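You operate a simulated robot arm through the tools that you are given. There is no shell and no other tool.

You run a simulated robot arm. Do the job below in one go: nothing can be reset, and whatever is moved stays where it is left.

Task
Put things in order on the blue table. At the end: the red socket wrench from the blue table stands where the white box (marked "BRUSH SET") stood; the grey starter case stands where the red socket wrench stood; the rectifier from the blue table stands on top of the black rubber stand; the white box from the blue table stands where the rectifier stood; whatever was shut is shut again. Leave all else as you found it, and nothing knocked over.

It is judged by the outcome, as a careful person would: the job done as asked, and still so three seconds after it is handed in. It fails if anything else is knocked over, pushed out of place, dropped, spilled or broken.

Robot
A 7-joint arm with a two-finger parallel gripper, fixed in place. Base frame: the origin is at the foot of the arm, x ahead of it, y to its left, z up; the work surface is at about z = 0. Lengths are in m, angles in degrees, forces in N, time in s.
With the tool pointing down near the work surface it reaches from about 0.22 to 0.58 m from the base axis. Its first joint turns from -66.0 to 66.0 degrees. Payload 2.5 kg.
Tool frame: the origin (TCP) lies between the finger pads and is the grasp point; the fingertips stand 0.023 m ahead of it; z points along the fingers, y is the line along which they close. The gripper opens to 0.094 m. The fingers are 0.038 m wide and 0.01 m thick; the gripper's body (0.054 by 0.096 m) begins 0.039 m behind the TCP.
Orientation is that of the tool frame in the base frame, as a unit quaternion [w, x, y, z]. With the fingers straight down and closing along the base's y, the tool's x points along the base's -x, its y along +y and its z along -z.

Tools
- The arm moves only by the tool arm_command. Its argument "series" is a list that holds one entry, the list of rows, each a list of 7 numbers: the shift along the base's x, y, z in m, then the turn, a rotation vector about the base's x, y, z in degrees, then the finger opening in m, from 0 to 0.094. In form: [[[x, y, z, ax, ay, az, grip], ...]]. A call has 1 to 20 rows; each row shifts and turns the commanded pose from where the row before left it. A row lasts 0.2 s, in which the tool goes at most 0.05 m and 8.6 degrees; a call with a longer step from one row to the next is refused whole, and so is a gripper value outside its range. A pose out of reach is approached as far as the arm can. The call stops where the force on the tool passes 40 N (or 10 N more than at its start, if that is more) or the arm is blocked; 0.2 s more then pass. The fingers move at their own pace (about 0.108 m/s each) and stop on an object; they squeeze with about 25 N. The grip force told is the motor's: it shows also when the fingers shut on nothing. Time passes only in rows, and 0.2 s behind the last, so rows that do not move let the fingers close. It gives the time, the measured TCP pose, the force on the tool (base axes), the opening and the grip force at its end, in the units of the frame above (readings bear some noise), with the torque about the TCP (base axes, N m) and any sound that the robot's microphone picked up.
- Cameras (640 x 400 px; columns grow to the right, rows downward): "scene" is fixed at [0.1116, -0.4174, 0.5332]; the picture's right is [0.69, -0.72, 0.00], its down [-0.50, -0.48, -0.72] and it looks along [0.52, 0.50, -0.69] (base axes); focal length 228 px, centre (320, 200). "wrist" rides on the gripper at [0.086, 0.016, -0.075] in the tool frame; the picture's right is [-0.18, 0.98, 0.00], its down [-0.58, -0.11, -0.81] and it looks along [-0.79, -0.15, 0.59] (tool axes); focal length 243 px, centre (320, 200). There is no depth. A picture from a camera that has moved, and an enlarged one, comes with that camera's place and axes in the base frame and with its lens. The place of the scene camera against the robot may be out by one fixed shift of up to 0.025 m in any direction.
- camera(camera): a new picture of that camera. The clock stands still meanwhile.
- inspect(camera, box): a new picture of the part [left, top, right, bottom] of that camera's present view, enlarged. The clock stands still meanwhile.
- sign_off(): hands the job in; it is judged then, once.

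Nothing tells you positions but the pictures and the camera data. Unless the task says otherwise, let go and move clear before handing in.

The tools are called by a JSON object that holds its "name" and its "arguments". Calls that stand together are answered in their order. arm_command: Moves the arm, as the interface text tells. Its arguments: {"type":"object","properties":{"series":{"type":"array","items":{"type":"array","items":{"type":"array","items":{"type":"number"}}}}},"required":["series"]} The other tools are called the same way: camera (camera) takes a picture; inspect (camera, box) takes an enlarged picture of a part of a camera's view; sign_off () hands the job in.

At the start:

```text
time_s: 0.0
position: [0.2343, 0.2972, 0.3154]
orientation: [0.0, 0.0, 1.0, 0.001]
ft_force: [-0.4, 1.2, 0.1]
torque: [0.07, 0.0, -0.01]
gripper_width: 0.0941
gripper_force: 0.0
```

scene: 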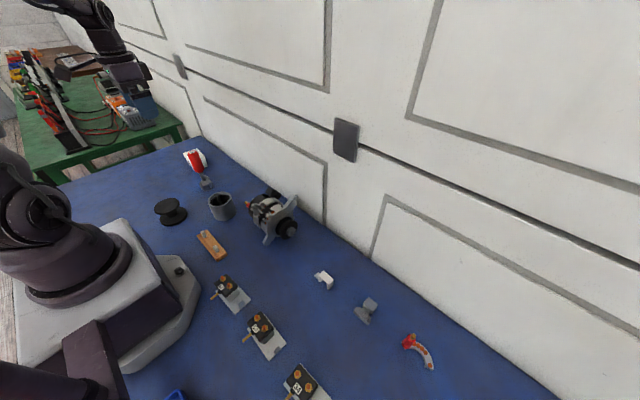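
wrist: 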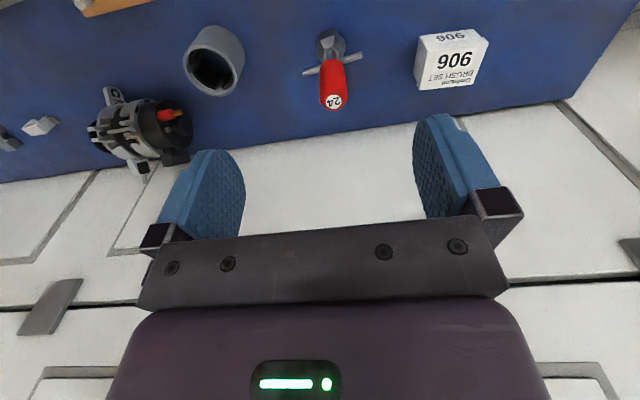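

I see a blue table with a white box, a red-handled socket wrench, a grey cup, an alternator, a black stand and some smaller parts. I'll look more closely before moving anything.

{"name": "inspect", "arguments": {"camera": "scene", "box": [140, 130, 340, 255]}}

{"name": "inspect", "arguments": {"camera": "scene", "box": [180, 240, 460, 400]}}

{"name": "inspect", "arguments": {"camera": "wrist", "box": [0, 0, 320, 200]}}

{"name": "inspect", "arguments": {"camera": "wrist", "box": [280, 0, 600, 200]}}

{"name": "inspect", "arguments": {"camera": "scene", "box": [0, 0, 200, 125]}}

```text
3.20 times, centred on (240, 192) of scene
camera zoom: at [0.1116, -0.4174, 0.5332], right [0.69, -0.72, 0.0], down [-0.5, -0.48, -0.72], along [0.52, 0.5, -0.69], focal length 730 px, centre (576, 224)
```

zoom: 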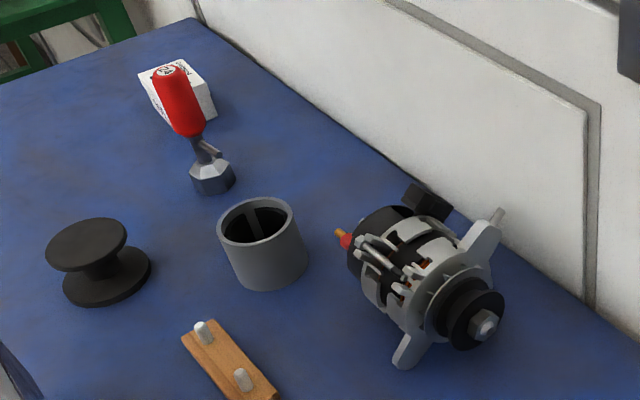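

```text
2.29 times, centred on (320, 320) of scene
camera zoom: at [0.1116, -0.4174, 0.5332], right [0.69, -0.72, 0.0], down [-0.5, -0.48, -0.72], along [0.52, 0.5, -0.69], focal length 522 px, centre (320, -74)
```

zoom: 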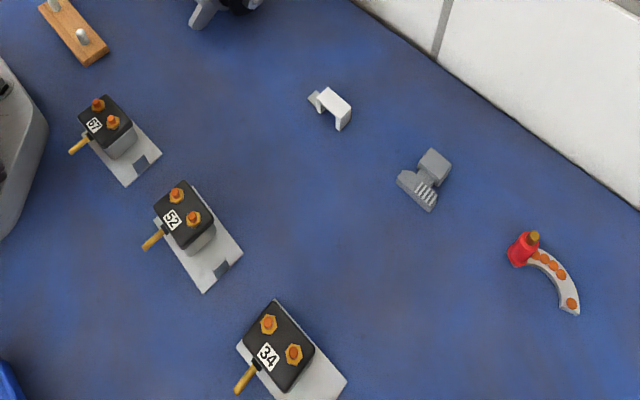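

```text
2.00 times, centred on (160, 100) of wrist
camera zoom: at [0.1473, 0.3143, 0.3895], right [0.18, 0.98, 0.0], down [0.58, -0.11, 0.81], along [0.79, -0.15, -0.59], focal length 485 px, centre (640, 400)
```

zoom: 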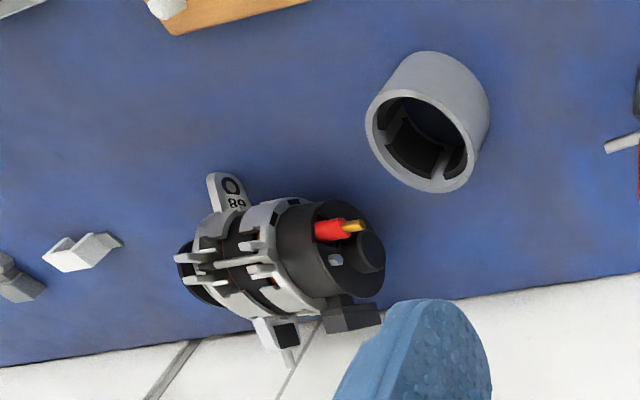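

```text
2.00 times, centred on (440, 100) of wrist
camera zoom: at [0.1473, 0.3143, 0.3895], right [0.18, 0.98, 0.0], down [0.58, -0.11, 0.81], along [0.79, -0.15, -0.59], focal length 485 px, centre (80, 400)
```

zoom: 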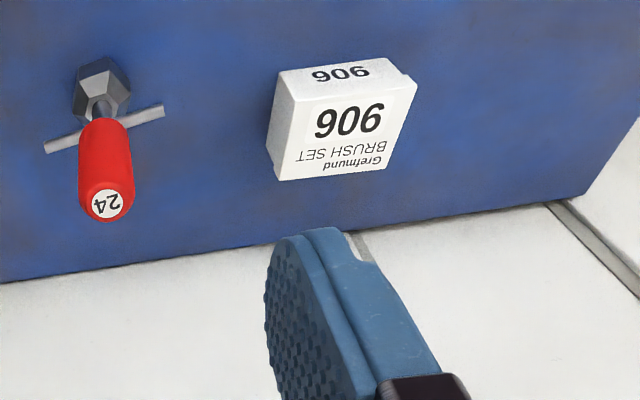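

```text
3.20 times, centred on (100, 62) of scene
camera zoom: at [0.1116, -0.4174, 0.5332], right [0.69, -0.72, 0.0], down [-0.5, -0.48, -0.72], along [0.52, 0.5, -0.69], focal length 730 px, centre (1024, 640)
```

zoom: 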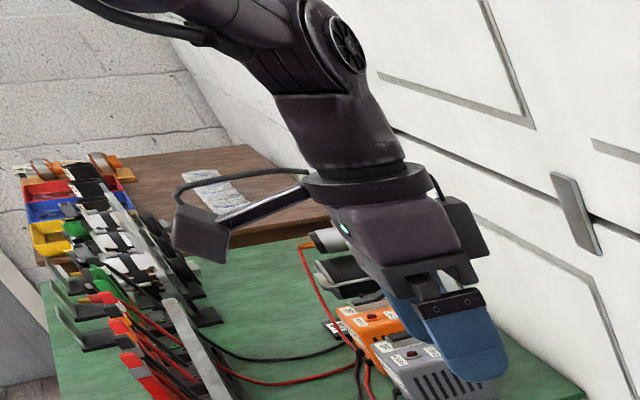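

The blue table holds these:
- **White box:** about (0.325, 0.455).
- **Red wrench:** upright, about (0.285, 0.30).
- **Grey case:** about (0.26, 0.14).
- **Black stand:** about (0.14, 0.245).
- **Rectifier:** I take it to be the curved piece with diodes and a red terminal, about (0.33, -0.47).

First I'll move high across to look at the rectifier.

{"name": "arm_command", "arguments": {"series": [[[0.02, -0.045, 0, 0, 0, 0, 0.094], [0.02, -0.045, 0, 0, 0, 0, 0.094], [0.02, -0.045, 0, 0, 0, 0, 0.094], [0.02, -0.045, 0, 0, 0, 0, 0.094], [0.02, -0.045, 0, 0, 0, 0, 0.094], [0, -0.048, 0, 0, 0, 0, 0.094], [0, -0.048, 0, 0, 0, 0, 0.094], [0, -0.048, 0, 0, 0, 0, 0.094], [0, -0.048, 0, 0, 0, 0, 0.094], [-0.019, -0.045, -0.005, 0, 0, 0, 0.094], [-0.019, -0.045, -0.005, 0, 0, 0, 0.094], [-0.019, -0.045, -0.005, 0, 0, 0, 0.094], [-0.019, -0.045, -0.005, 0, 0, 0, 0.094], [-0.019, -0.045, -0.005, 0, 0, 0, 0.094], [-0.019, -0.045, -0.005, 0, 0, 0, 0.094], [0, 0, -0.03, 0, 0, 0, 0.094]]]}}

{"name": "camera", "arguments": {"camera": "wrist"}}

{"name": "camera", "arguments": {"camera": "scene"}}

```text
time_s: 3.4
position: [0.2216, -0.3894, 0.2564]
orientation: [0.0, 0.0, 1.0, 0.0]
ft_force: [-0.4, -0.1, -0.8]
torque: [-0.02, -0.05, -0.01]
gripper_width: 0.0939
gripper_force: 0.0
```

```text
taken
camera wrist: at [0.1335, -0.3716, 0.3297], right [0.18, 0.98, 0.0], down [0.58, -0.11, 0.81], along [0.79, -0.15, -0.59], focal length 243 px, centre (320, 200)
```

wrist: 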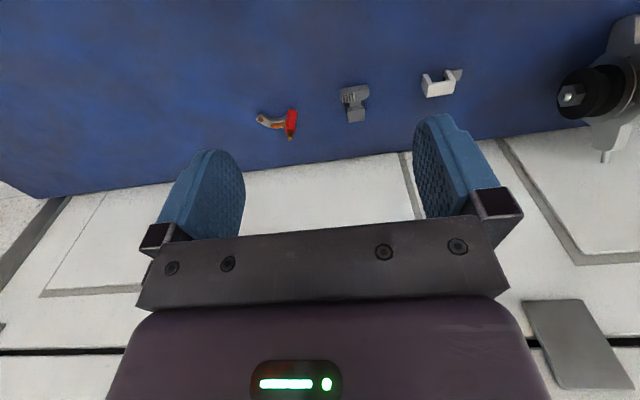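

```text
taken
```

scene: 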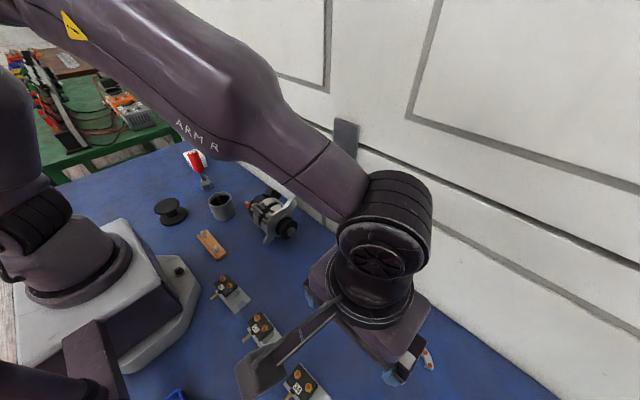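

The wrist camera now shows the rectifier, with the other small parts next to it. I'll enlarge that area.

{"name": "inspect", "arguments": {"camera": "wrist", "box": [236, 85, 332, 145]}}

{"name": "inspect", "arguments": {"camera": "wrist", "box": [320, 50, 480, 150]}}

{"name": "inspect", "arguments": {"camera": "scene", "box": [145, 170, 305, 270]}}

```text
6.67 times, centred on (284, 115) of wrist
camera zoom: at [0.1335, -0.3716, 0.3297], right [0.18, 0.98, 0.0], down [0.58, -0.11, 0.81], along [0.79, -0.15, -0.59], focal length 1618 px, centre (560, 767)
```

zoom: 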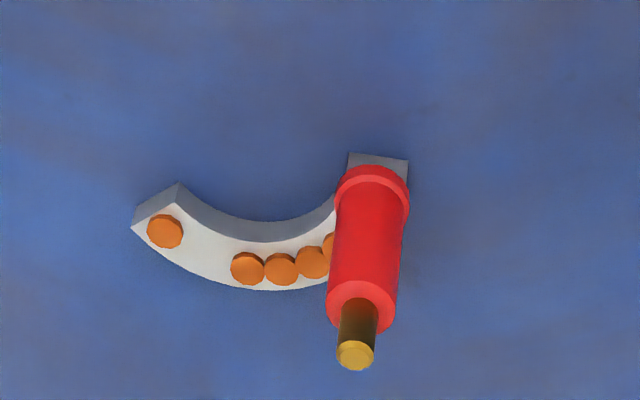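

```text
4.00 times, centred on (400, 100) of wrist
camera zoom: at [0.1335, -0.3716, 0.3297], right [0.18, 0.98, 0.0], down [0.58, -0.11, 0.81], along [0.79, -0.15, -0.59], focal length 970 px, centre (0, 600)
```

zoom: 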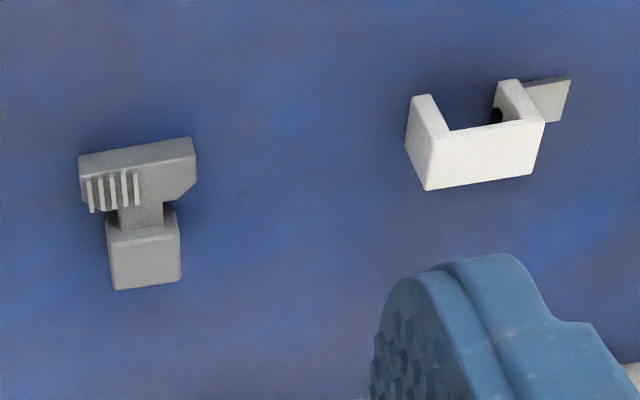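

```text
4.00 times, centred on (225, 220) of scene
camera zoom: at [0.1116, -0.4174, 0.5332], right [0.69, -0.72, 0.0], down [-0.5, -0.48, -0.72], along [0.52, 0.5, -0.69], focal length 913 px, centre (700, 120)
```

zoom: 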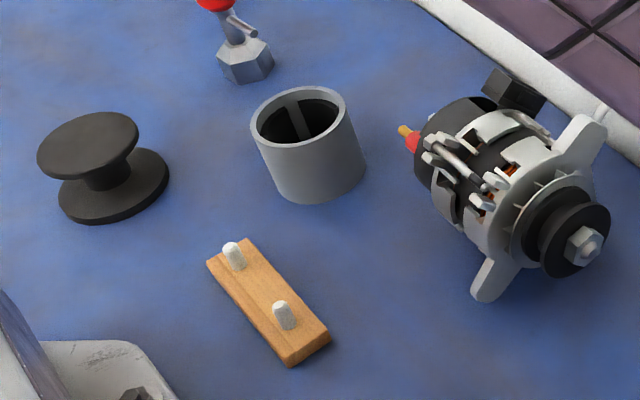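

The rectifier's red post stands upright at about (0.337, -0.452), topping out near z = 0.07. The arc plate runs from it toward -y. The post makes a good handle, so I'll move over it and check from above.

{"name": "arm_command", "arguments": {"series": [[[0.0292, -0.0155, -0.025, 0, 0, 0, 0.094], [0.0292, -0.0155, -0.025, 0, 0, 0, 0.094], [0.0292, -0.0155, -0.025, 0, 0, 0, 0.094], [0.0292, -0.0155, -0.025, 0, 0, 0, 0.07], [0, 0, -0.025, 0, 0, 0, 0.07]]]}}

{"name": "camera", "arguments": {"camera": "wrist"}}

```text
time_s: 4.6
position: [0.3397, -0.4518, 0.1313]
orientation: [-0.001, 0.0, 1.0, 0.0]
ft_force: [-0.9, 0.1, -0.1]
torque: [0.02, 0.02, 0.01]
gripper_width: 0.07
gripper_force: 0.0
```

```text
taken
camera wrist: at [0.2516, -0.4348, 0.2046], right [0.18, 0.98, 0.0], down [0.58, -0.11, 0.81], along [0.79, -0.15, -0.59], focal length 243 px, centre (320, 200)
```

wrist: 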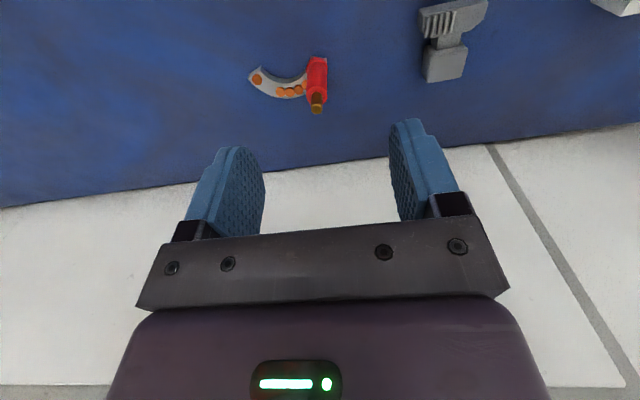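

{"name": "inspect", "arguments": {"camera": "wrist", "box": [240, 45, 352, 115]}}

```text
5.71 times, centred on (296, 80) of wrist
camera zoom: at [0.2516, -0.4348, 0.2046], right [0.18, 0.98, 0.0], down [0.58, -0.11, 0.81], along [0.79, -0.15, -0.59], focal length 1386 px, centre (457, 886)
```

zoom: 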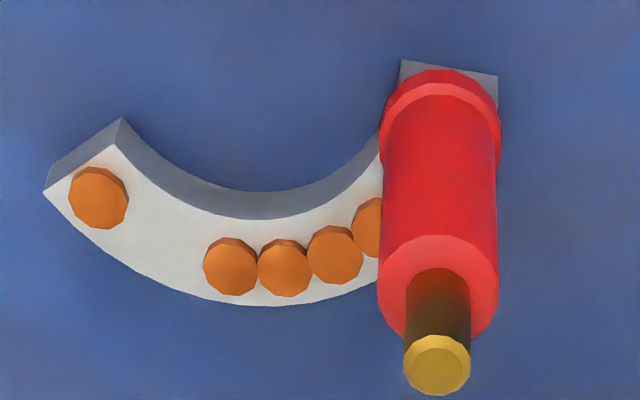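

The post sits at (0.339, -0.452), right under the open fingers. I'll lower to TCP z of about 0.045, keeping the fingertips above the diodes, and close.

{"name": "arm_command", "arguments": {"series": [[[0, -0.001, -0.03, 0, 0, 0, 0.07], [0, 0, -0.03, 0, 0, 0, 0.07], [0, 0, -0.015, 0, 0, 0, 0.07], [0, 0, -0.01, 0, 0, 0, 0.07], [0, 0, 0, 0, 0, 0, 0.07]]]}}

{"name": "camera", "arguments": {"camera": "wrist"}}

```text
time_s: 5.8
position: [0.3399, -0.4525, 0.0466]
orientation: [0.0, 0.0, 1.0, 0.0]
ft_force: [-0.1, -0.4, 0.0]
torque: [0.0, -0.02, -0.06]
gripper_width: 0.0701
gripper_force: 0.0
```

```text
taken
camera wrist: at [0.2508, -0.4355, 0.1194], right [0.18, 0.98, 0.0], down [0.58, -0.11, 0.81], along [0.79, -0.15, -0.59], focal length 243 px, centre (320, 200)
```

wrist: 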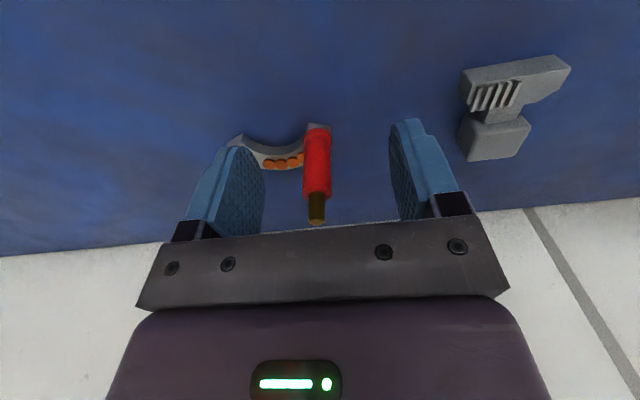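

{"name": "arm_command", "arguments": {"series": [[[0, 0, 0, 0, 0, 0, 0.01], [0, 0, 0, 0, 0, 0, 0.01], [0, 0, 0, 0, 0, 0, 0.01], [0, 0, 0, 0, 0, 0, 0.01]]]}}

{"name": "arm_command", "arguments": {"series": [[[0, 0, 0.02, 0, 0, 0, 0.01], [0, 0, 0.03, 0, 0, 0, 0.01]]]}}

{"name": "camera", "arguments": {"camera": "wrist"}}

```text
time_s: 6.8
position: [0.3397, -0.4523, 0.0459]
orientation: [0.0, 0.0, 1.0, -0.001]
ft_force: [0.2, 1.0, 0.5]
torque: [-0.01, 0.02, 0.02]
gripper_width: 0.0139
gripper_force: 24.6
```

```text
time_s: 7.4
position: [0.3392, -0.4519, 0.0955]
orientation: [0.0, 0.0, 1.0, 0.001]
ft_force: [0.1, -0.8, -1.7]
torque: [-0.02, 0.01, 0.02]
gripper_width: 0.0143
gripper_force: 25.2
```

```text
taken
camera wrist: at [0.2501, -0.4346, 0.1692], right [0.18, 0.98, 0.0], down [0.58, -0.11, 0.81], along [0.79, -0.15, -0.59], focal length 243 px, centre (320, 200)
```

wrist: 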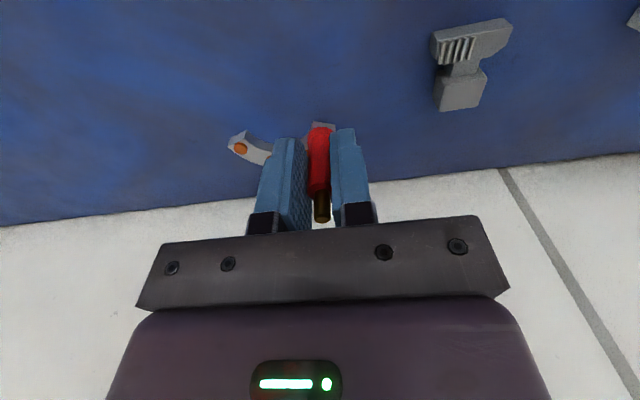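

I have the rectifier, with the post 14 mm wide and the piece hanging level. Next I'll lift it high and carry it round to the black stand, stopping above it to measure where the stand is.

{"name": "arm_command", "arguments": {"series": [[[0, 0.03, 0.039, 0, 0, 0, 0.01], [0, 0.03, 0.039, 0, 0, 0, 0.01], [0, 0.03, 0.039, 0, 0, 0, 0.01], [0, 0.03, 0.039, 0, 0, 0, 0.01], [0, 0.048, 0, 0, 0, 0, 0.01], [0, 0.048, 0, 0, 0, 0, 0.01], [0, 0.048, 0, 0, 0, 0, 0.01], [0, 0.048, 0, 0, 0, 0, 0.01], [0, 0.048, 0, 0, 0, 0, 0.01], [0, 0.048, 0, 0, 0, 0, 0.01], [0, 0.048, 0, 0, 0, 0, 0.01], [0, 0.048, 0, 0, 0, 0, 0.01], [-0.03, 0.038, 0, 0, 0, 0, 0.01], [-0.03, 0.038, 0, 0, 0, 0, 0.01], [-0.03, 0.038, 0, 0, 0, 0, 0.01], [-0.03, 0.038, 0, 0, 0, 0, 0.01], [-0.027, 0.028, -0.015, 0, 0, 0, 0.01], [-0.027, 0.028, -0.015, 0, 0, 0, 0.01], [0, 0, -0.01, 0, 0, 0, 0.01]]]}}

{"name": "camera", "arguments": {"camera": "wrist"}}

{"name": "camera", "arguments": {"camera": "scene"}}

```text
time_s: 11.4
position: [0.1624, 0.259, 0.2117]
orientation: [0.001, 0.001, 1.0, 0.0]
ft_force: [-0.2, -0.6, -1.4]
torque: [0.04, 0.0, -0.01]
gripper_width: 0.0137
gripper_force: 25.4
```

```text
taken
camera wrist: at [0.0752, 0.2763, 0.2861], right [0.18, 0.98, 0.0], down [0.58, -0.11, 0.81], along [0.79, -0.15, -0.59], focal length 243 px, centre (320, 200)
```

wrist: 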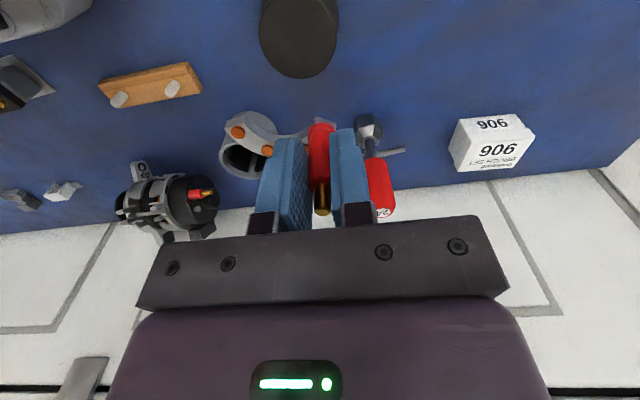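

```text
taken
```

scene: 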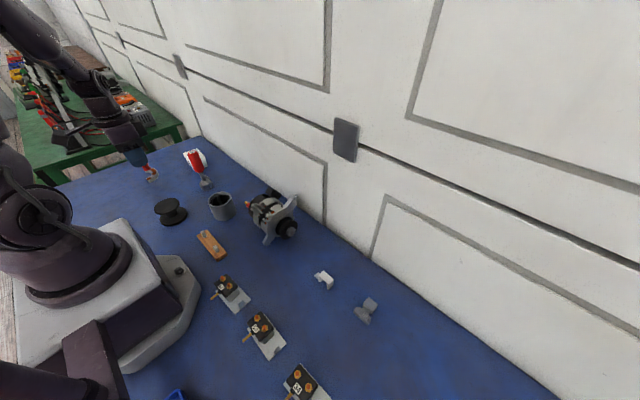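

The stand is at the top edge of the wrist view. I'll back the arm up a little to see the whole disc.

{"name": "arm_command", "arguments": {"series": [[[-0.02, 0.015, 0, 0, 0, 0, 0.01], [-0.02, 0.015, 0, 0, 0, 0, 0.01]]]}}

{"name": "camera", "arguments": {"camera": "wrist"}}

{"name": "inspect", "arguments": {"camera": "wrist", "box": [210, 0, 370, 100]}}

{"name": "inspect", "arguments": {"camera": "wrist", "box": [210, 90, 418, 220]}}

{"name": "inspect", "arguments": {"camera": "scene", "box": [120, 130, 248, 210]}}

```text
time_s: 12.0
position: [0.1237, 0.2898, 0.2099]
orientation: [0.0, 0.0, 1.0, 0.0]
ft_force: [-0.4, -0.1, -0.8]
torque: [0.02, 0.0, 0.01]
gripper_width: 0.0138
gripper_force: 24.6
```

```text
taken
camera wrist: at [0.036, 0.3073, 0.2845], right [0.18, 0.98, 0.0], down [0.58, -0.11, 0.81], along [0.79, -0.15, -0.59], focal length 243 px, centre (320, 200)
```

wrist: 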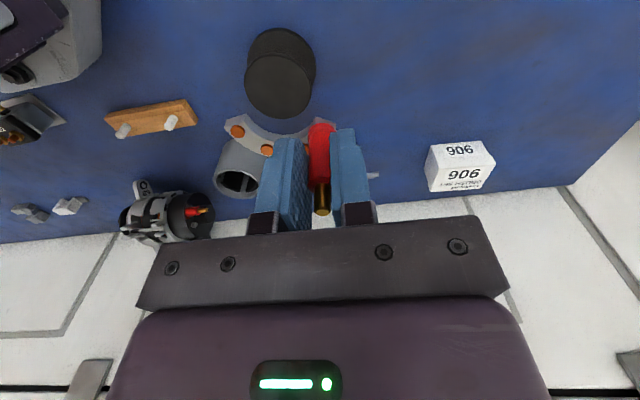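

```text
4.00 times, centred on (290, 50) of wrist
camera zoom: at [0.036, 0.3073, 0.2845], right [0.18, 0.98, 0.0], down [0.58, -0.11, 0.81], along [0.79, -0.15, -0.59], focal length 970 px, centre (440, 800)
```

zoom: 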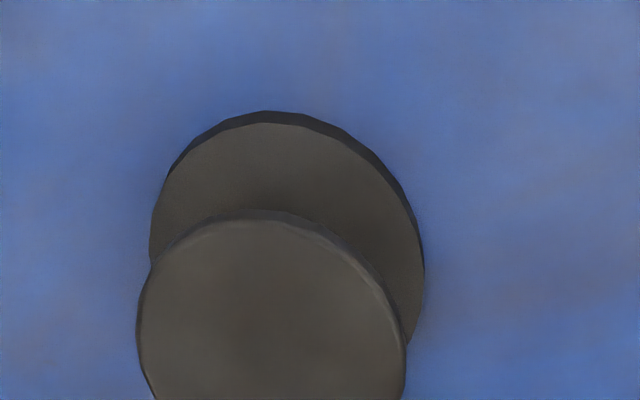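

```text
3.08 times, centred on (314, 155) of wrist
camera zoom: at [0.036, 0.3073, 0.2845], right [0.18, 0.98, 0.0], down [0.58, -0.11, 0.81], along [0.79, -0.15, -0.59], focal length 746 px, centre (338, 338)
```

zoom: 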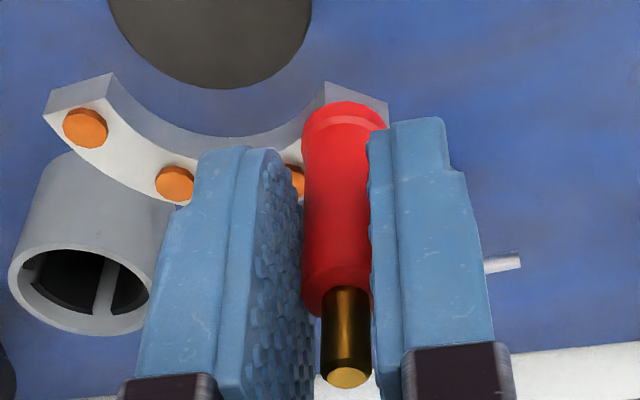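

```text
5.00 times, centred on (184, 170) of scene
camera zoom: at [0.1116, -0.4174, 0.5332], right [0.69, -0.72, 0.0], down [-0.5, -0.48, -0.72], along [0.52, 0.5, -0.69], focal length 1141 px, centre (1000, 350)
```

zoom: 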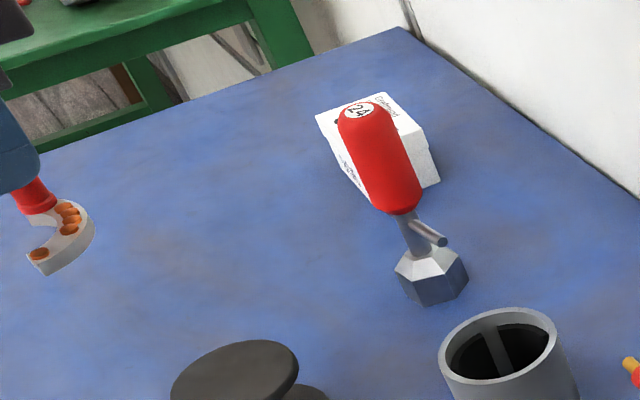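

The stand's top disc is centred at about (0.156, 0.241), radius about 0.034, height about 0.05. I'll bring the rectifier's plate centre over it and go partway down.

{"name": "arm_command", "arguments": {"series": [[[0.013, -0.0125, 0, 0, 0, 0, 0.01], [0.013, -0.0125, 0, 0, 0, 0, 0.01], [0, 0, -0.03, 0, 0, 0, 0.01], [0, 0, -0.03, 0, 0, 0, 0.01], [0, 0, -0.02, 0, 0, 0, 0.01]]]}}

{"name": "camera", "arguments": {"camera": "wrist"}}

{"name": "inspect", "arguments": {"camera": "wrist", "box": [200, 20, 392, 140]}}

{"name": "inspect", "arguments": {"camera": "scene", "box": [120, 150, 248, 230]}}

```text
time_s: 13.2
position: [0.1499, 0.264, 0.131]
orientation: [0.0, 0.0, 1.0, 0.0]
ft_force: [0.6, 0.6, -1.1]
torque: [0.04, 0.01, 0.0]
gripper_width: 0.0141
gripper_force: 25.5
```

```text
taken
camera wrist: at [0.0623, 0.2817, 0.205], right [0.18, 0.98, 0.0], down [0.58, -0.11, 0.81], along [0.79, -0.15, -0.59], focal length 243 px, centre (320, 200)
```

wrist: 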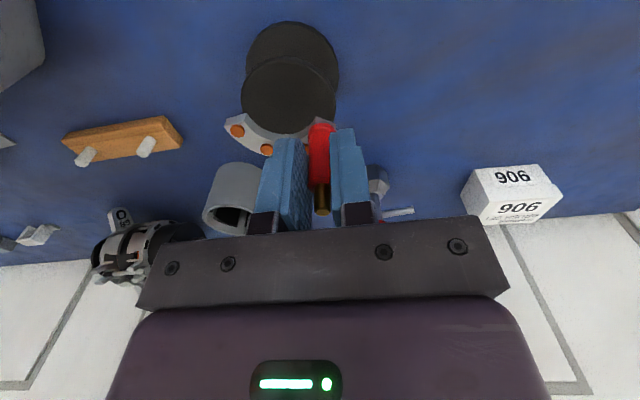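

```text
3.33 times, centred on (296, 80) of wrist
camera zoom: at [0.0623, 0.2817, 0.205], right [0.18, 0.98, 0.0], down [0.58, -0.11, 0.81], along [0.79, -0.15, -0.59], focal length 809 px, centre (400, 600)
```

zoom: 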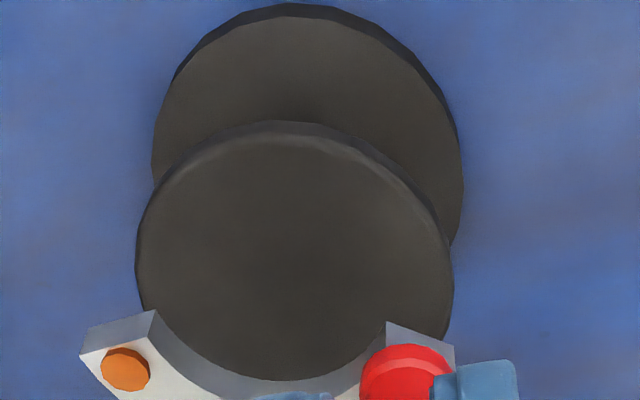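

```text
5.00 times, centred on (184, 190) of scene
camera zoom: at [0.1116, -0.4174, 0.5332], right [0.69, -0.72, 0.0], down [-0.5, -0.48, -0.72], along [0.52, 0.5, -0.69], focal length 1141 px, centre (1000, 250)
```

zoom: 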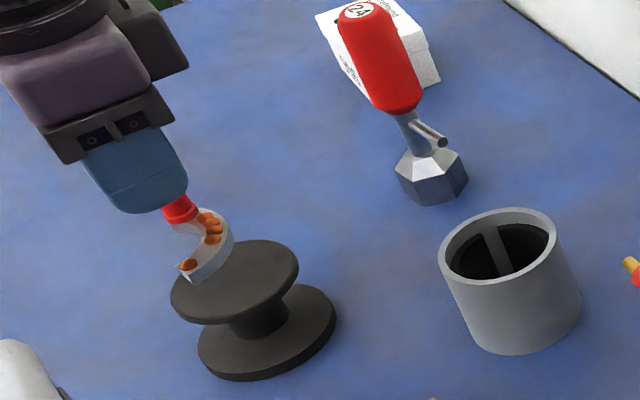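

{"name": "arm_command", "arguments": {"series": [[[0, 0, -0.02, 0, 0, 0, 0.01], [0, 0, -0.012, 0, 0, 0, 0.01], [0, 0, 0, 0, 0, 0, 0.01]]]}}

{"name": "inspect", "arguments": {"camera": "scene", "box": [136, 180, 216, 230]}}

{"name": "inspect", "arguments": {"camera": "wrist", "box": [200, 50, 392, 170]}}

```text
time_s: 14.0
position: [0.1515, 0.2651, 0.0998]
orientation: [0.001, -0.001, 1.0, 0.0]
ft_force: [0.0, -5.5, 20.1]
torque: [-0.24, -0.18, 0.02]
gripper_width: 0.014
gripper_force: 25.0
```

```text
8.00 times, centred on (176, 205) of scene
camera zoom: at [0.1116, -0.4174, 0.5332], right [0.69, -0.72, 0.0], down [-0.5, -0.48, -0.73], along [0.52, 0.5, -0.69], focal length 1825 px, centre (1472, 160)
```

zoom: 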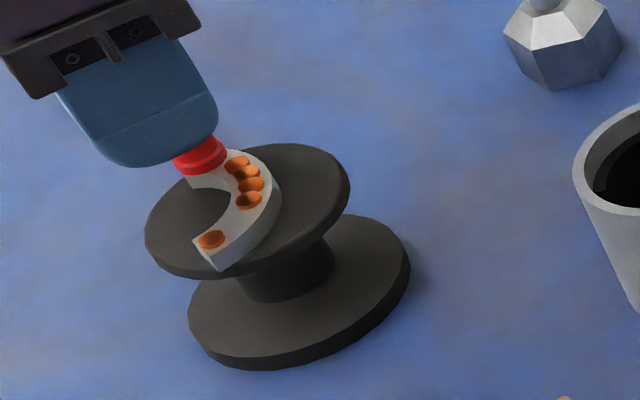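

```text
3.33 times, centred on (296, 110) of wrist
camera zoom: at [0.0629, 0.2816, 0.1733], right [0.18, 0.98, 0.0], down [0.58, -0.11, 0.81], along [0.79, -0.15, -0.59], focal length 809 px, centre (400, 500)
```

zoom: 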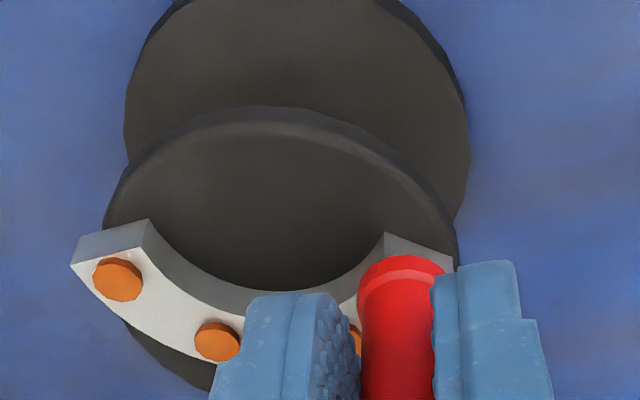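

The plate touched the stand's top at TCP z of about 0.10, so the stand is about 0.053 high. I'll lift slightly, shift a few mm toward the disc centre, and set it down gently.

{"name": "arm_command", "arguments": {"series": [[[0, 0, 0.01, 0, 0, 0, 0.01], [-0.007, 0.001, 0, 0, 0, 0, 0.01], [0, 0, -0.004, 0, 0, 0, 0.01], [0, 0, -0.003, 0, 0, 0, 0.01], [0, 0, 0, 0, 0, 0, 0.01]]]}}

{"name": "inspect", "arguments": {"camera": "scene", "box": [136, 180, 216, 230]}}

{"name": "inspect", "arguments": {"camera": "wrist", "box": [200, 50, 392, 170]}}

```text
time_s: 15.2
position: [0.1416, 0.2651, 0.1033]
orientation: [0.0, -0.001, 1.0, 0.0]
ft_force: [-0.6, -0.2, -1.5]
torque: [0.02, 0.02, -0.01]
gripper_width: 0.0139
gripper_force: 25.2
```

```text
8.00 times, centred on (176, 205) of scene
camera zoom: at [0.1116, -0.4174, 0.5332], right [0.69, -0.72, 0.0], down [-0.5, -0.48, -0.72], along [0.52, 0.5, -0.69], focal length 1825 px, centre (1472, 160)
```

zoom: 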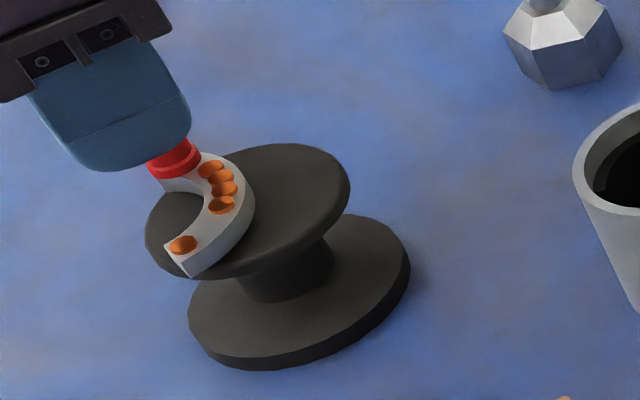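

```text
3.33 times, centred on (296, 110) of wrist
camera zoom: at [0.0553, 0.2818, 0.1766], right [0.18, 0.98, 0.0], down [0.58, -0.11, 0.81], along [0.79, -0.15, -0.59], focal length 809 px, centre (400, 500)
```

zoom: 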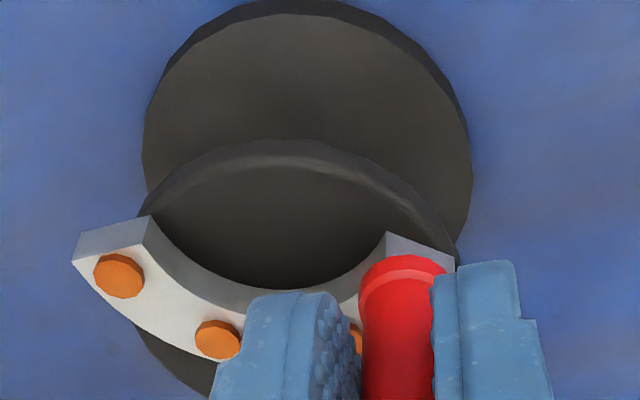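

I overshot a little in x. I'll shift about 5 mm back in x and 3 mm in -y so the rectifier's mass is over the disc, then lower gently.

{"name": "arm_command", "arguments": {"series": [[[0.005, -0.003, 0, 0, 0, 0, 0.01], [0, 0, 0, 0, 0, 0, 0.01], [0, 0, -0.002, 0, 0, 0, 0.01], [0, 0, 0, 0, 0, 0, 0.01]]]}}

{"name": "inspect", "arguments": {"camera": "scene", "box": [136, 180, 216, 230]}}

{"name": "inspect", "arguments": {"camera": "wrist", "box": [200, 50, 392, 170]}}

```text
time_s: 16.2
position: [0.1478, 0.2616, 0.1016]
orientation: [0.0, 0.0, 1.0, 0.0]
ft_force: [0.2, -1.3, -0.8]
torque: [-0.01, -0.01, -0.03]
gripper_width: 0.0141
gripper_force: 25.2
```

```text
8.00 times, centred on (176, 205) of scene
camera zoom: at [0.1116, -0.4174, 0.5332], right [0.69, -0.72, 0.0], down [-0.5, -0.48, -0.72], along [0.52, 0.5, -0.69], focal length 1825 px, centre (1472, 160)
```

zoom: 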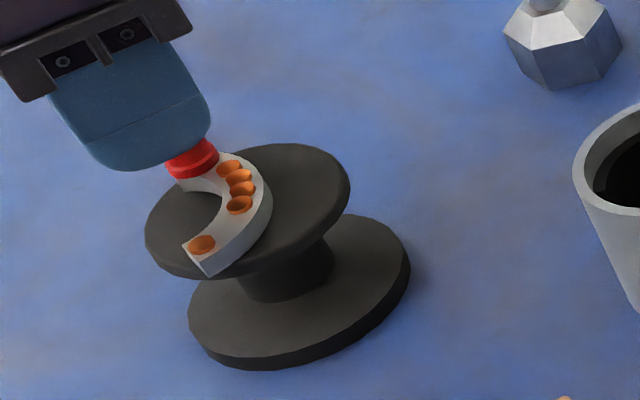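

```text
3.33 times, centred on (296, 110) of wrist
camera zoom: at [0.0601, 0.2791, 0.1752], right [0.18, 0.98, 0.0], down [0.58, -0.11, 0.81], along [0.79, -0.15, -0.59], focal length 809 px, centre (400, 500)
```

zoom: 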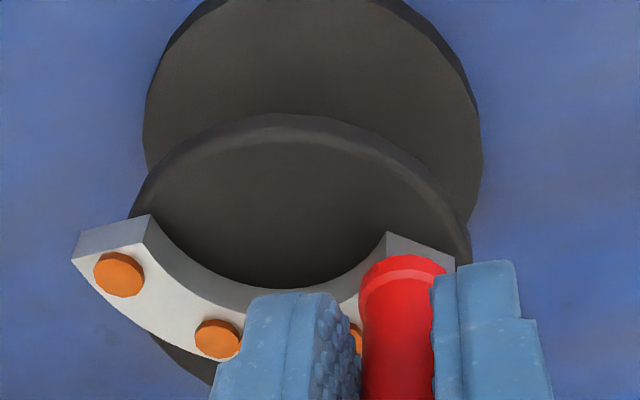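

The mass looks well over the disc. Lowering until contact.

{"name": "arm_command", "arguments": {"series": [[[0, 0, -0.0015, 0, 0, 0, 0.01], [0, 0, 0, 0, 0, 0, 0.01]]]}}

```text
time_s: 16.8
position: [0.1481, 0.2623, 0.1007]
orientation: [0.001, 0.0, 1.0, 0.0]
ft_force: [-0.3, 0.2, -0.5]
torque: [0.07, 0.02, 0.01]
gripper_width: 0.0141
gripper_force: 25.1
```

{"name": "arm_command", "arguments": {"series": [[[0, 0, -0.0015, 0, 0, 0, 0.01], [0, 0, 0, 0, 0, 0, 0.01]]]}}

```text
time_s: 17.4
position: [0.1484, 0.2627, 0.0979]
orientation: [0.001, 0.0, 1.0, 0.001]
ft_force: [-1.2, -4.2, 20.8]
torque: [-0.25, -0.03, -0.01]
gripper_width: 0.0142
gripper_force: 25.6
```

It's in contact now. I'll back off 1 mm, open the fingers a little, and rise straight up.

{"name": "arm_command", "arguments": {"series": [[[0, 0, 0.001, 0, 0, 0, 0.01], [0, 0, 0, 0, 0, 0, 0.01]]]}}

{"name": "arm_command", "arguments": {"series": [[[0, 0, 0, 0, 0, 0, 0.05], [0, 0, 0, 0, 0, 0, 0.05]]]}}

{"name": "inspect", "arguments": {"camera": "scene", "box": [136, 180, 216, 230]}}

```text
time_s: 18.0
position: [0.1475, 0.2614, 0.0995]
orientation: [0.0, -0.001, 1.0, -0.001]
ft_force: [0.4, -0.2, 0.0]
torque: [0.02, -0.02, 0.0]
gripper_width: 0.0137
gripper_force: 25.9
```

```text
time_s: 18.6
position: [0.1485, 0.2611, 0.0999]
orientation: [0.0, 0.0, 1.0, 0.0]
ft_force: [0.4, -0.7, 0.2]
torque: [-0.03, 0.01, -0.01]
gripper_width: 0.0501
gripper_force: 0.0
```

```text
8.00 times, centred on (176, 205) of scene
camera zoom: at [0.1116, -0.4174, 0.5332], right [0.69, -0.72, 0.0], down [-0.5, -0.48, -0.72], along [0.52, 0.5, -0.69], focal length 1825 px, centre (1472, 160)
```

zoom: 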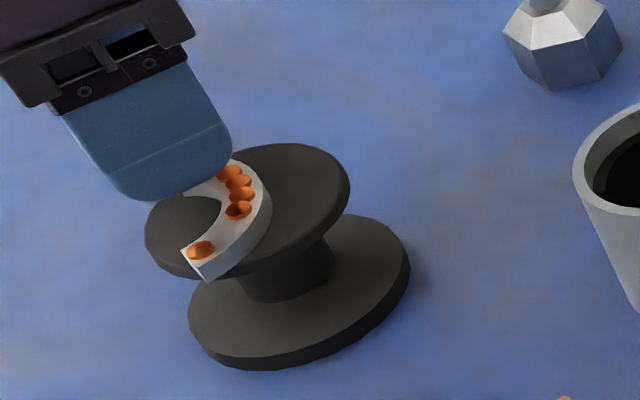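

{"name": "arm_command", "arguments": {"series": [[[0, 0, 0.02, 0, 0, 0, 0.05], [0, 0, 0.04, 0, 0, 0, 0.05], [0, 0.01, 0.045, 0, 0, 0, 0.06], [0, 0.045, 0.015, 0, 0, 0, 0.07], [0, 0.045, 0.0, 0, 0, 0, 0.07], [0, 0.03, 0.0, 0, 0, 0, 0.07]]]}}

{"name": "inspect", "arguments": {"camera": "scene", "box": [136, 180, 216, 230]}}

{"name": "camera", "arguments": {"camera": "wrist"}}

```text
time_s: 20.0
position: [0.1493, 0.39, 0.2193]
orientation: [0.0, -0.001, 1.0, 0.0]
ft_force: [-0.1, 0.2, -0.3]
torque: [-0.01, -0.01, -0.07]
gripper_width: 0.0701
gripper_force: 0.2
```

```text
8.00 times, centred on (176, 205) of scene
camera zoom: at [0.1116, -0.4174, 0.5332], right [0.69, -0.72, 0.0], down [-0.5, -0.48, -0.72], along [0.52, 0.5, -0.69], focal length 1825 px, centre (1472, 160)
```

zoom: 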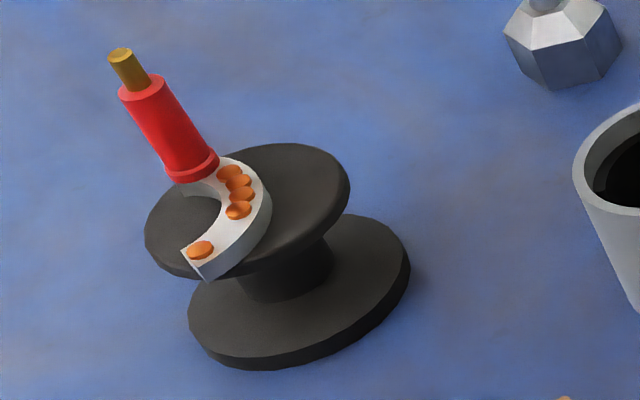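

```text
taken
camera wrist: at [0.0601, 0.4087, 0.2932], right [0.18, 0.98, 0.0], down [0.58, -0.11, 0.81], along [0.79, -0.15, -0.59], focal length 243 px, centre (320, 200)
```

wrist: 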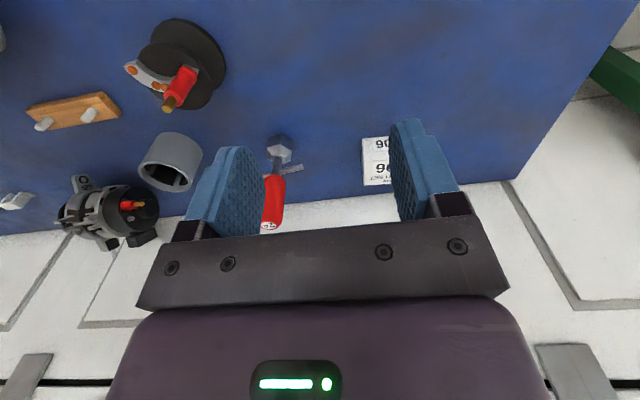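

{"name": "inspect", "arguments": {"camera": "wrist", "box": [95, 10, 255, 110]}}

{"name": "inspect", "arguments": {"camera": "wrist", "box": [240, 110, 432, 230]}}

```text
4.00 times, centred on (175, 60) of wrist
camera zoom: at [0.0601, 0.4087, 0.2932], right [0.18, 0.98, 0.0], down [0.58, -0.11, 0.81], along [0.79, -0.15, -0.59], focal length 970 px, centre (900, 760)
```

zoom: 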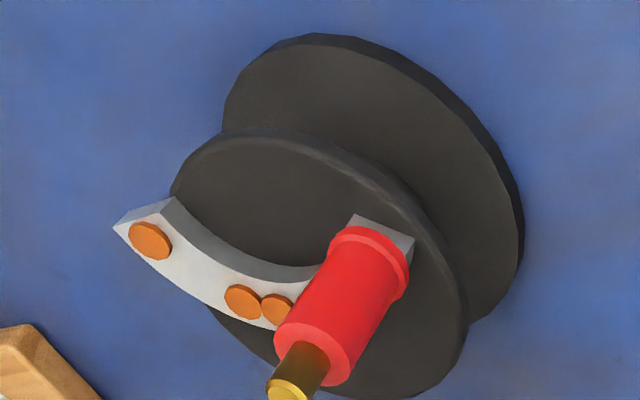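

```text
3.33 times, centred on (336, 170) of wrist
camera zoom: at [0.0601, 0.4087, 0.2932], right [0.18, 0.98, 0.0], down [0.58, -0.11, 0.81], along [0.79, -0.15, -0.59], focal length 809 px, centre (267, 300)
```

zoom: 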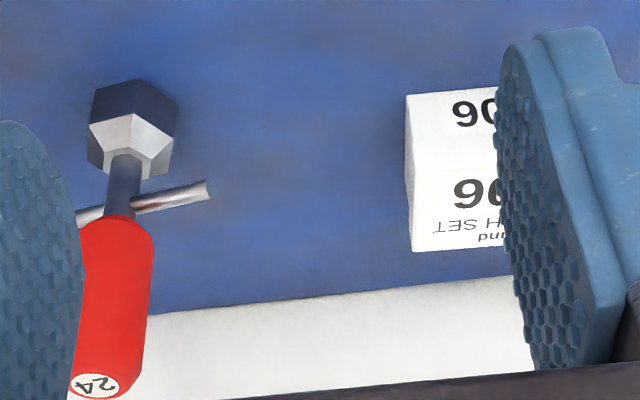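

The rectifier is on the stand, but one end overhangs about 14 mm. I'll pick it up again by the post and shift it about 9 mm in +y to centre it.

{"name": "arm_command", "arguments": {"series": [[[0, -0.03, 0, 0, 0, 0, 0.05], [0, -0.045, 0.0, 0, 0, 0, 0.05], [0, -0.045, -0.015, 0, 0, 0, 0.05], [0, -0.01, -0.045, 0, 0, 0, 0.05], [0, 0, -0.04, 0, 0, 0, 0.05], [0, 0, -0.019, 0, 0, 0, 0.05], [0, 0, 0, 0, 0, 0, 0.01], [0, 0, 0, 0, 0, 0, 0.01], [0, 0, 0, 0, 0, 0, 0.01]]]}}

{"name": "arm_command", "arguments": {"series": [[[0, 0, 0.006, 0, 0, 0, 0.01], [0, 0, 0, 0, 0, 0, 0.01], [0, 0.009, 0, 0, 0, 0, 0.01], [0, 0, 0, 0, 0, 0, 0.01], [0, 0, -0.004, 0, 0, 0, 0.01], [0, 0, 0, 0, 0, 0, 0.01]]]}}

{"name": "inspect", "arguments": {"camera": "scene", "box": [136, 180, 216, 230]}}

{"name": "inspect", "arguments": {"camera": "wrist", "box": [200, 50, 392, 170]}}

```text
time_s: 22.0
position: [0.1476, 0.2633, 0.0998]
orientation: [0.0, -0.001, 1.0, 0.0]
ft_force: [0.0, 0.5, 0.3]
torque: [-0.01, -0.02, -0.01]
gripper_width: 0.0141
gripper_force: 25.0
```

```text
time_s: 23.4
position: [0.1485, 0.2706, 0.1024]
orientation: [0.0, 0.0, 1.0, 0.001]
ft_force: [-0.4, 0.3, -1.4]
torque: [0.01, -0.02, 0.03]
gripper_width: 0.0141
gripper_force: 24.9
```

```text
8.00 times, centred on (176, 205) of scene
camera zoom: at [0.1116, -0.4174, 0.5332], right [0.69, -0.72, 0.0], down [-0.5, -0.48, -0.72], along [0.52, 0.5, -0.69], focal length 1825 px, centre (1472, 160)
```

zoom: 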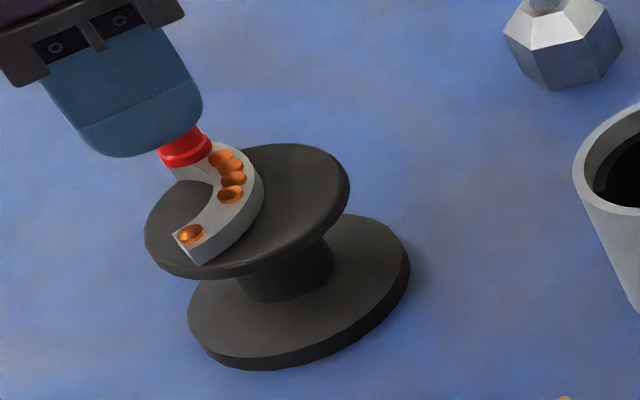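

```text
3.33 times, centred on (296, 110) of wrist
camera zoom: at [0.0608, 0.2875, 0.1761], right [0.18, 0.98, 0.0], down [0.58, -0.11, 0.81], along [0.79, -0.15, -0.59], focal length 809 px, centre (400, 500)
```

zoom: 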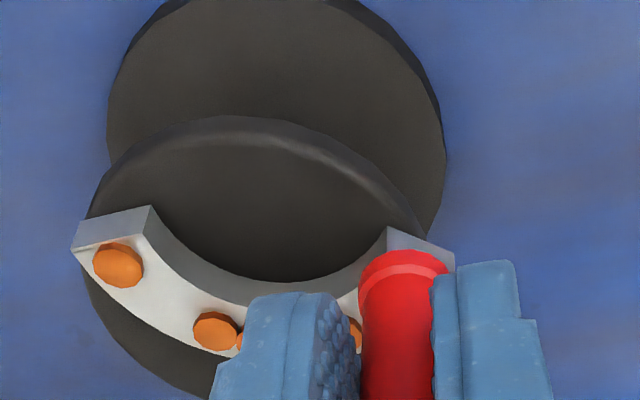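

{"name": "arm_command", "arguments": {"series": [[[0.003, -0.003, 0, 0, 0, 0, 0.01], [0, 0, 0, 0, 0, 0, 0.01], [0, 0, -0.002, 0, 0, 0, 0.01], [0, 0, 0, 0, 0, 0, 0.01]]]}}

{"name": "arm_command", "arguments": {"series": [[[0, 0, -0.0008, 0, 0, 0, 0.01], [0, 0, 0, 0, 0, 0, 0.01]]]}}

```text
time_s: 24.4
position: [0.1506, 0.2674, 0.1009]
orientation: [0.001, 0.0, 1.0, 0.0]
ft_force: [-1.2, -3.7, 12.3]
torque: [-0.17, -0.02, -0.03]
gripper_width: 0.0141
gripper_force: 25.3
```

```text
time_s: 25.0
position: [0.1512, 0.2673, 0.099]
orientation: [0.0, 0.0, 1.0, -0.001]
ft_force: [-1.1, -4.9, 20.3]
torque: [-0.28, -0.09, 0.0]
gripper_width: 0.0139
gripper_force: 25.0
```

It's in contact. I'll back off, release, rise, and check from the side.

{"name": "arm_command", "arguments": {"series": [[[0, 0, 0.0015, 0, 0, 0, 0.01], [0, 0, 0, 0, 0, 0, 0.01], [0, 0, 0, 0, 0, 0, 0.05], [0, 0, 0, 0, 0, 0, 0.05], [0, 0, 0.02, 0, 0, 0, 0.05], [0, 0, 0.04, 0, 0, 0, 0.05], [0, 0.01, 0.045, 0, 0, 0, 0.06], [0, 0.045, 0.015, 0, 0, 0, 0.07], [0, 0.045, 0.0, 0, 0, 0, 0.08], [0, 0.03, 0.0, 0, 0, 0, 0.094]]]}}

{"name": "inspect", "arguments": {"camera": "scene", "box": [136, 180, 216, 230]}}

{"name": "inspect", "arguments": {"camera": "wrist", "box": [95, 10, 255, 110]}}

{"name": "camera", "arguments": {"camera": "wrist"}}

```text
time_s: 27.2
position: [0.1518, 0.4002, 0.2201]
orientation: [0.0, 0.0, 1.0, -0.001]
ft_force: [0.2, 0.6, 0.3]
torque: [-0.02, -0.01, 0.05]
gripper_width: 0.0939
gripper_force: 0.0
```

```text
8.00 times, centred on (176, 205) of scene
camera zoom: at [0.1116, -0.4174, 0.5332], right [0.69, -0.72, 0.0], down [-0.5, -0.48, -0.72], along [0.52, 0.5, -0.69], focal length 1825 px, centre (1472, 160)
```

zoom: 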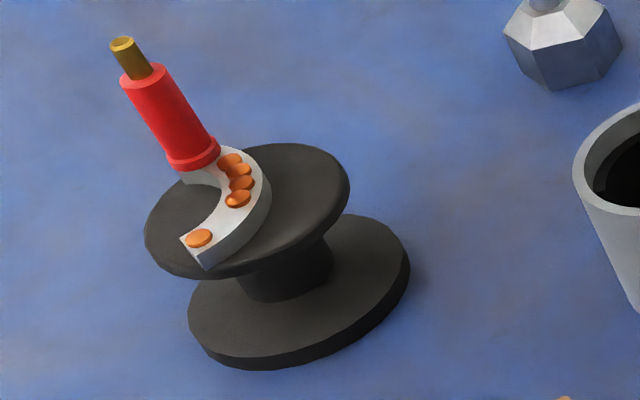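

```text
4.00 times, centred on (175, 60) of wrist
camera zoom: at [0.0635, 0.4158, 0.2926], right [0.18, 0.98, 0.0], down [0.58, -0.11, 0.81], along [0.79, -0.15, -0.59], focal length 970 px, centre (900, 760)
```

zoom: 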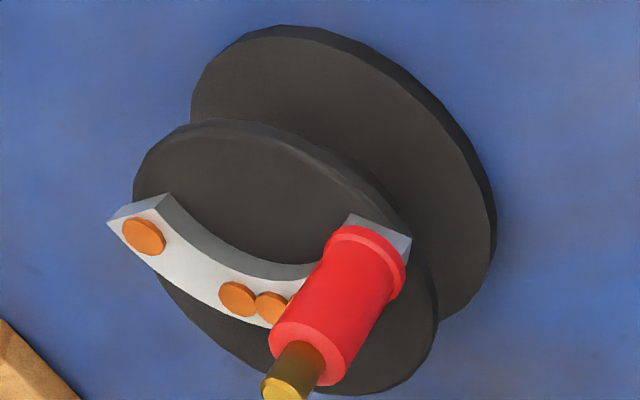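

```text
taken
camera wrist: at [0.0635, 0.4158, 0.2926], right [0.18, 0.98, 0.0], down [0.58, -0.11, 0.81], along [0.79, -0.15, -0.59], focal length 243 px, centre (320, 200)
```

wrist: 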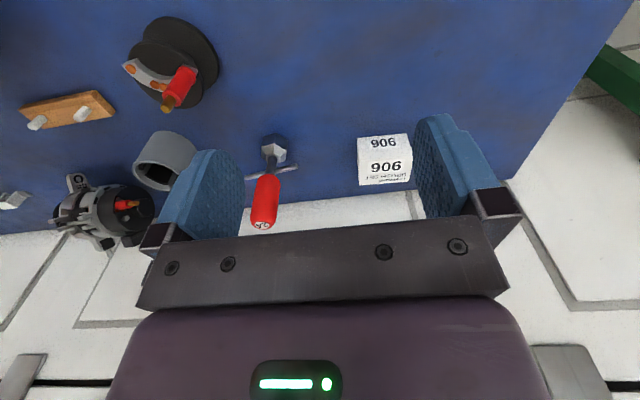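

The rectifier is now centred and standing on the black stand. Next is the white box, so I'll measure it.

{"name": "inspect", "arguments": {"camera": "wrist", "box": [340, 120, 436, 180]}}

{"name": "inspect", "arguments": {"camera": "scene", "box": [170, 140, 234, 180]}}

```text
6.67 times, centred on (388, 150) of wrist
camera zoom: at [0.0635, 0.4158, 0.2926], right [0.18, 0.98, 0.0], down [0.58, -0.11, 0.81], along [0.79, -0.15, -0.59], focal length 1618 px, centre (-133, 533)
```

zoom: 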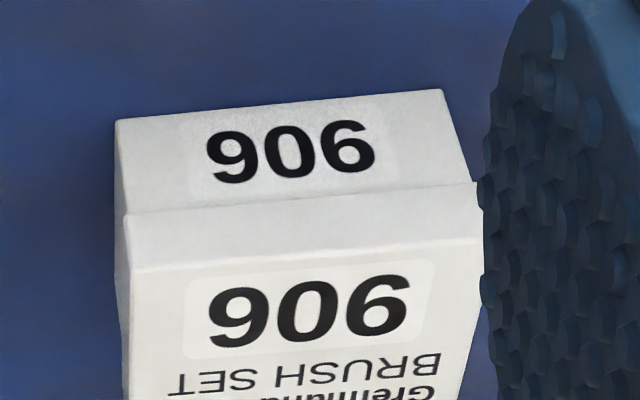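

```text
10.00 times, centred on (202, 160) of scene
camera zoom: at [0.1116, -0.4174, 0.5332], right [0.69, -0.72, 0.0], down [-0.5, -0.48, -0.72], along [0.52, 0.5, -0.69], focal length 2282 px, centre (1500, 600)
```

zoom: 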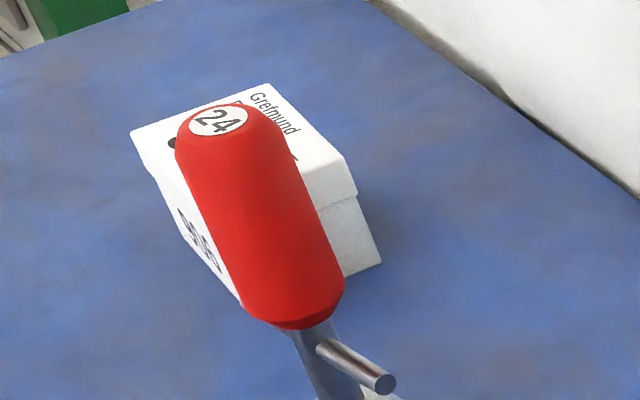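

The box spans about x 0.311–0.364, y 0.426–0.50, height 0.05, with its lid line at z of about 0.034. I'll grip it across y, low down so both body and lid are held. First I'll hover over it and check.

{"name": "arm_command", "arguments": {"series": [[[0.035, 0.0126, -0.02, 0, 0, 0, 0.094], [0.035, 0.0126, -0.02, 0, 0, 0, 0.094], [0.035, 0.0126, -0.02, 0, 0, 0, 0.094], [0.035, 0.0126, -0.02, 0, 0, -1.5, 0.094], [0.035, 0.0126, -0.02, 0, 0, -1.5, 0.094], [0, 0, 0, 0, 0, 0, 0.094]]]}}

{"name": "camera", "arguments": {"camera": "wrist"}}

{"name": "inspect", "arguments": {"camera": "wrist", "box": [220, 0, 412, 120]}}

```text
time_s: 28.6
position: [0.3273, 0.4606, 0.1207]
orientation: [0.0, 0.026, 1.0, 0.0]
ft_force: [0.4, -0.1, 0.1]
torque: [0.06, -0.01, -0.03]
gripper_width: 0.094
gripper_force: 0.1
```

```text
taken
camera wrist: at [0.2406, 0.4823, 0.1947], right [0.23, 0.97, 0.0], down [0.58, -0.14, 0.81], along [0.78, -0.19, -0.59], focal length 243 px, centre (320, 200)
```

wrist: 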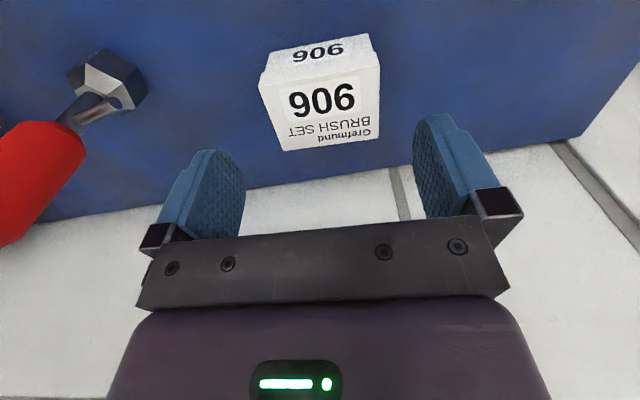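

```text
3.33 times, centred on (316, 60) of wrist
camera zoom: at [0.2406, 0.4823, 0.1947], right [0.23, 0.97, 0.0], down [0.58, -0.14, 0.81], along [0.78, -0.19, -0.59], focal length 809 px, centre (333, 667)
```

zoom: 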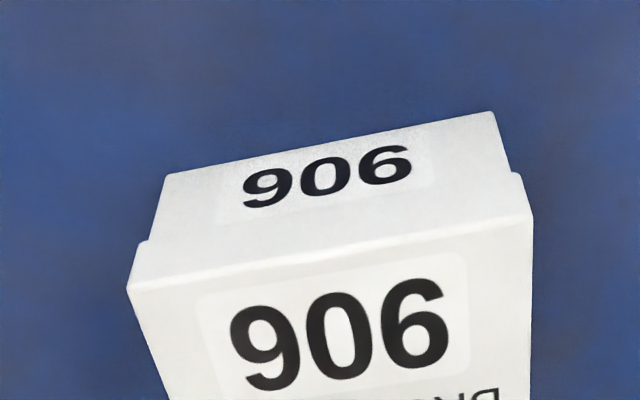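

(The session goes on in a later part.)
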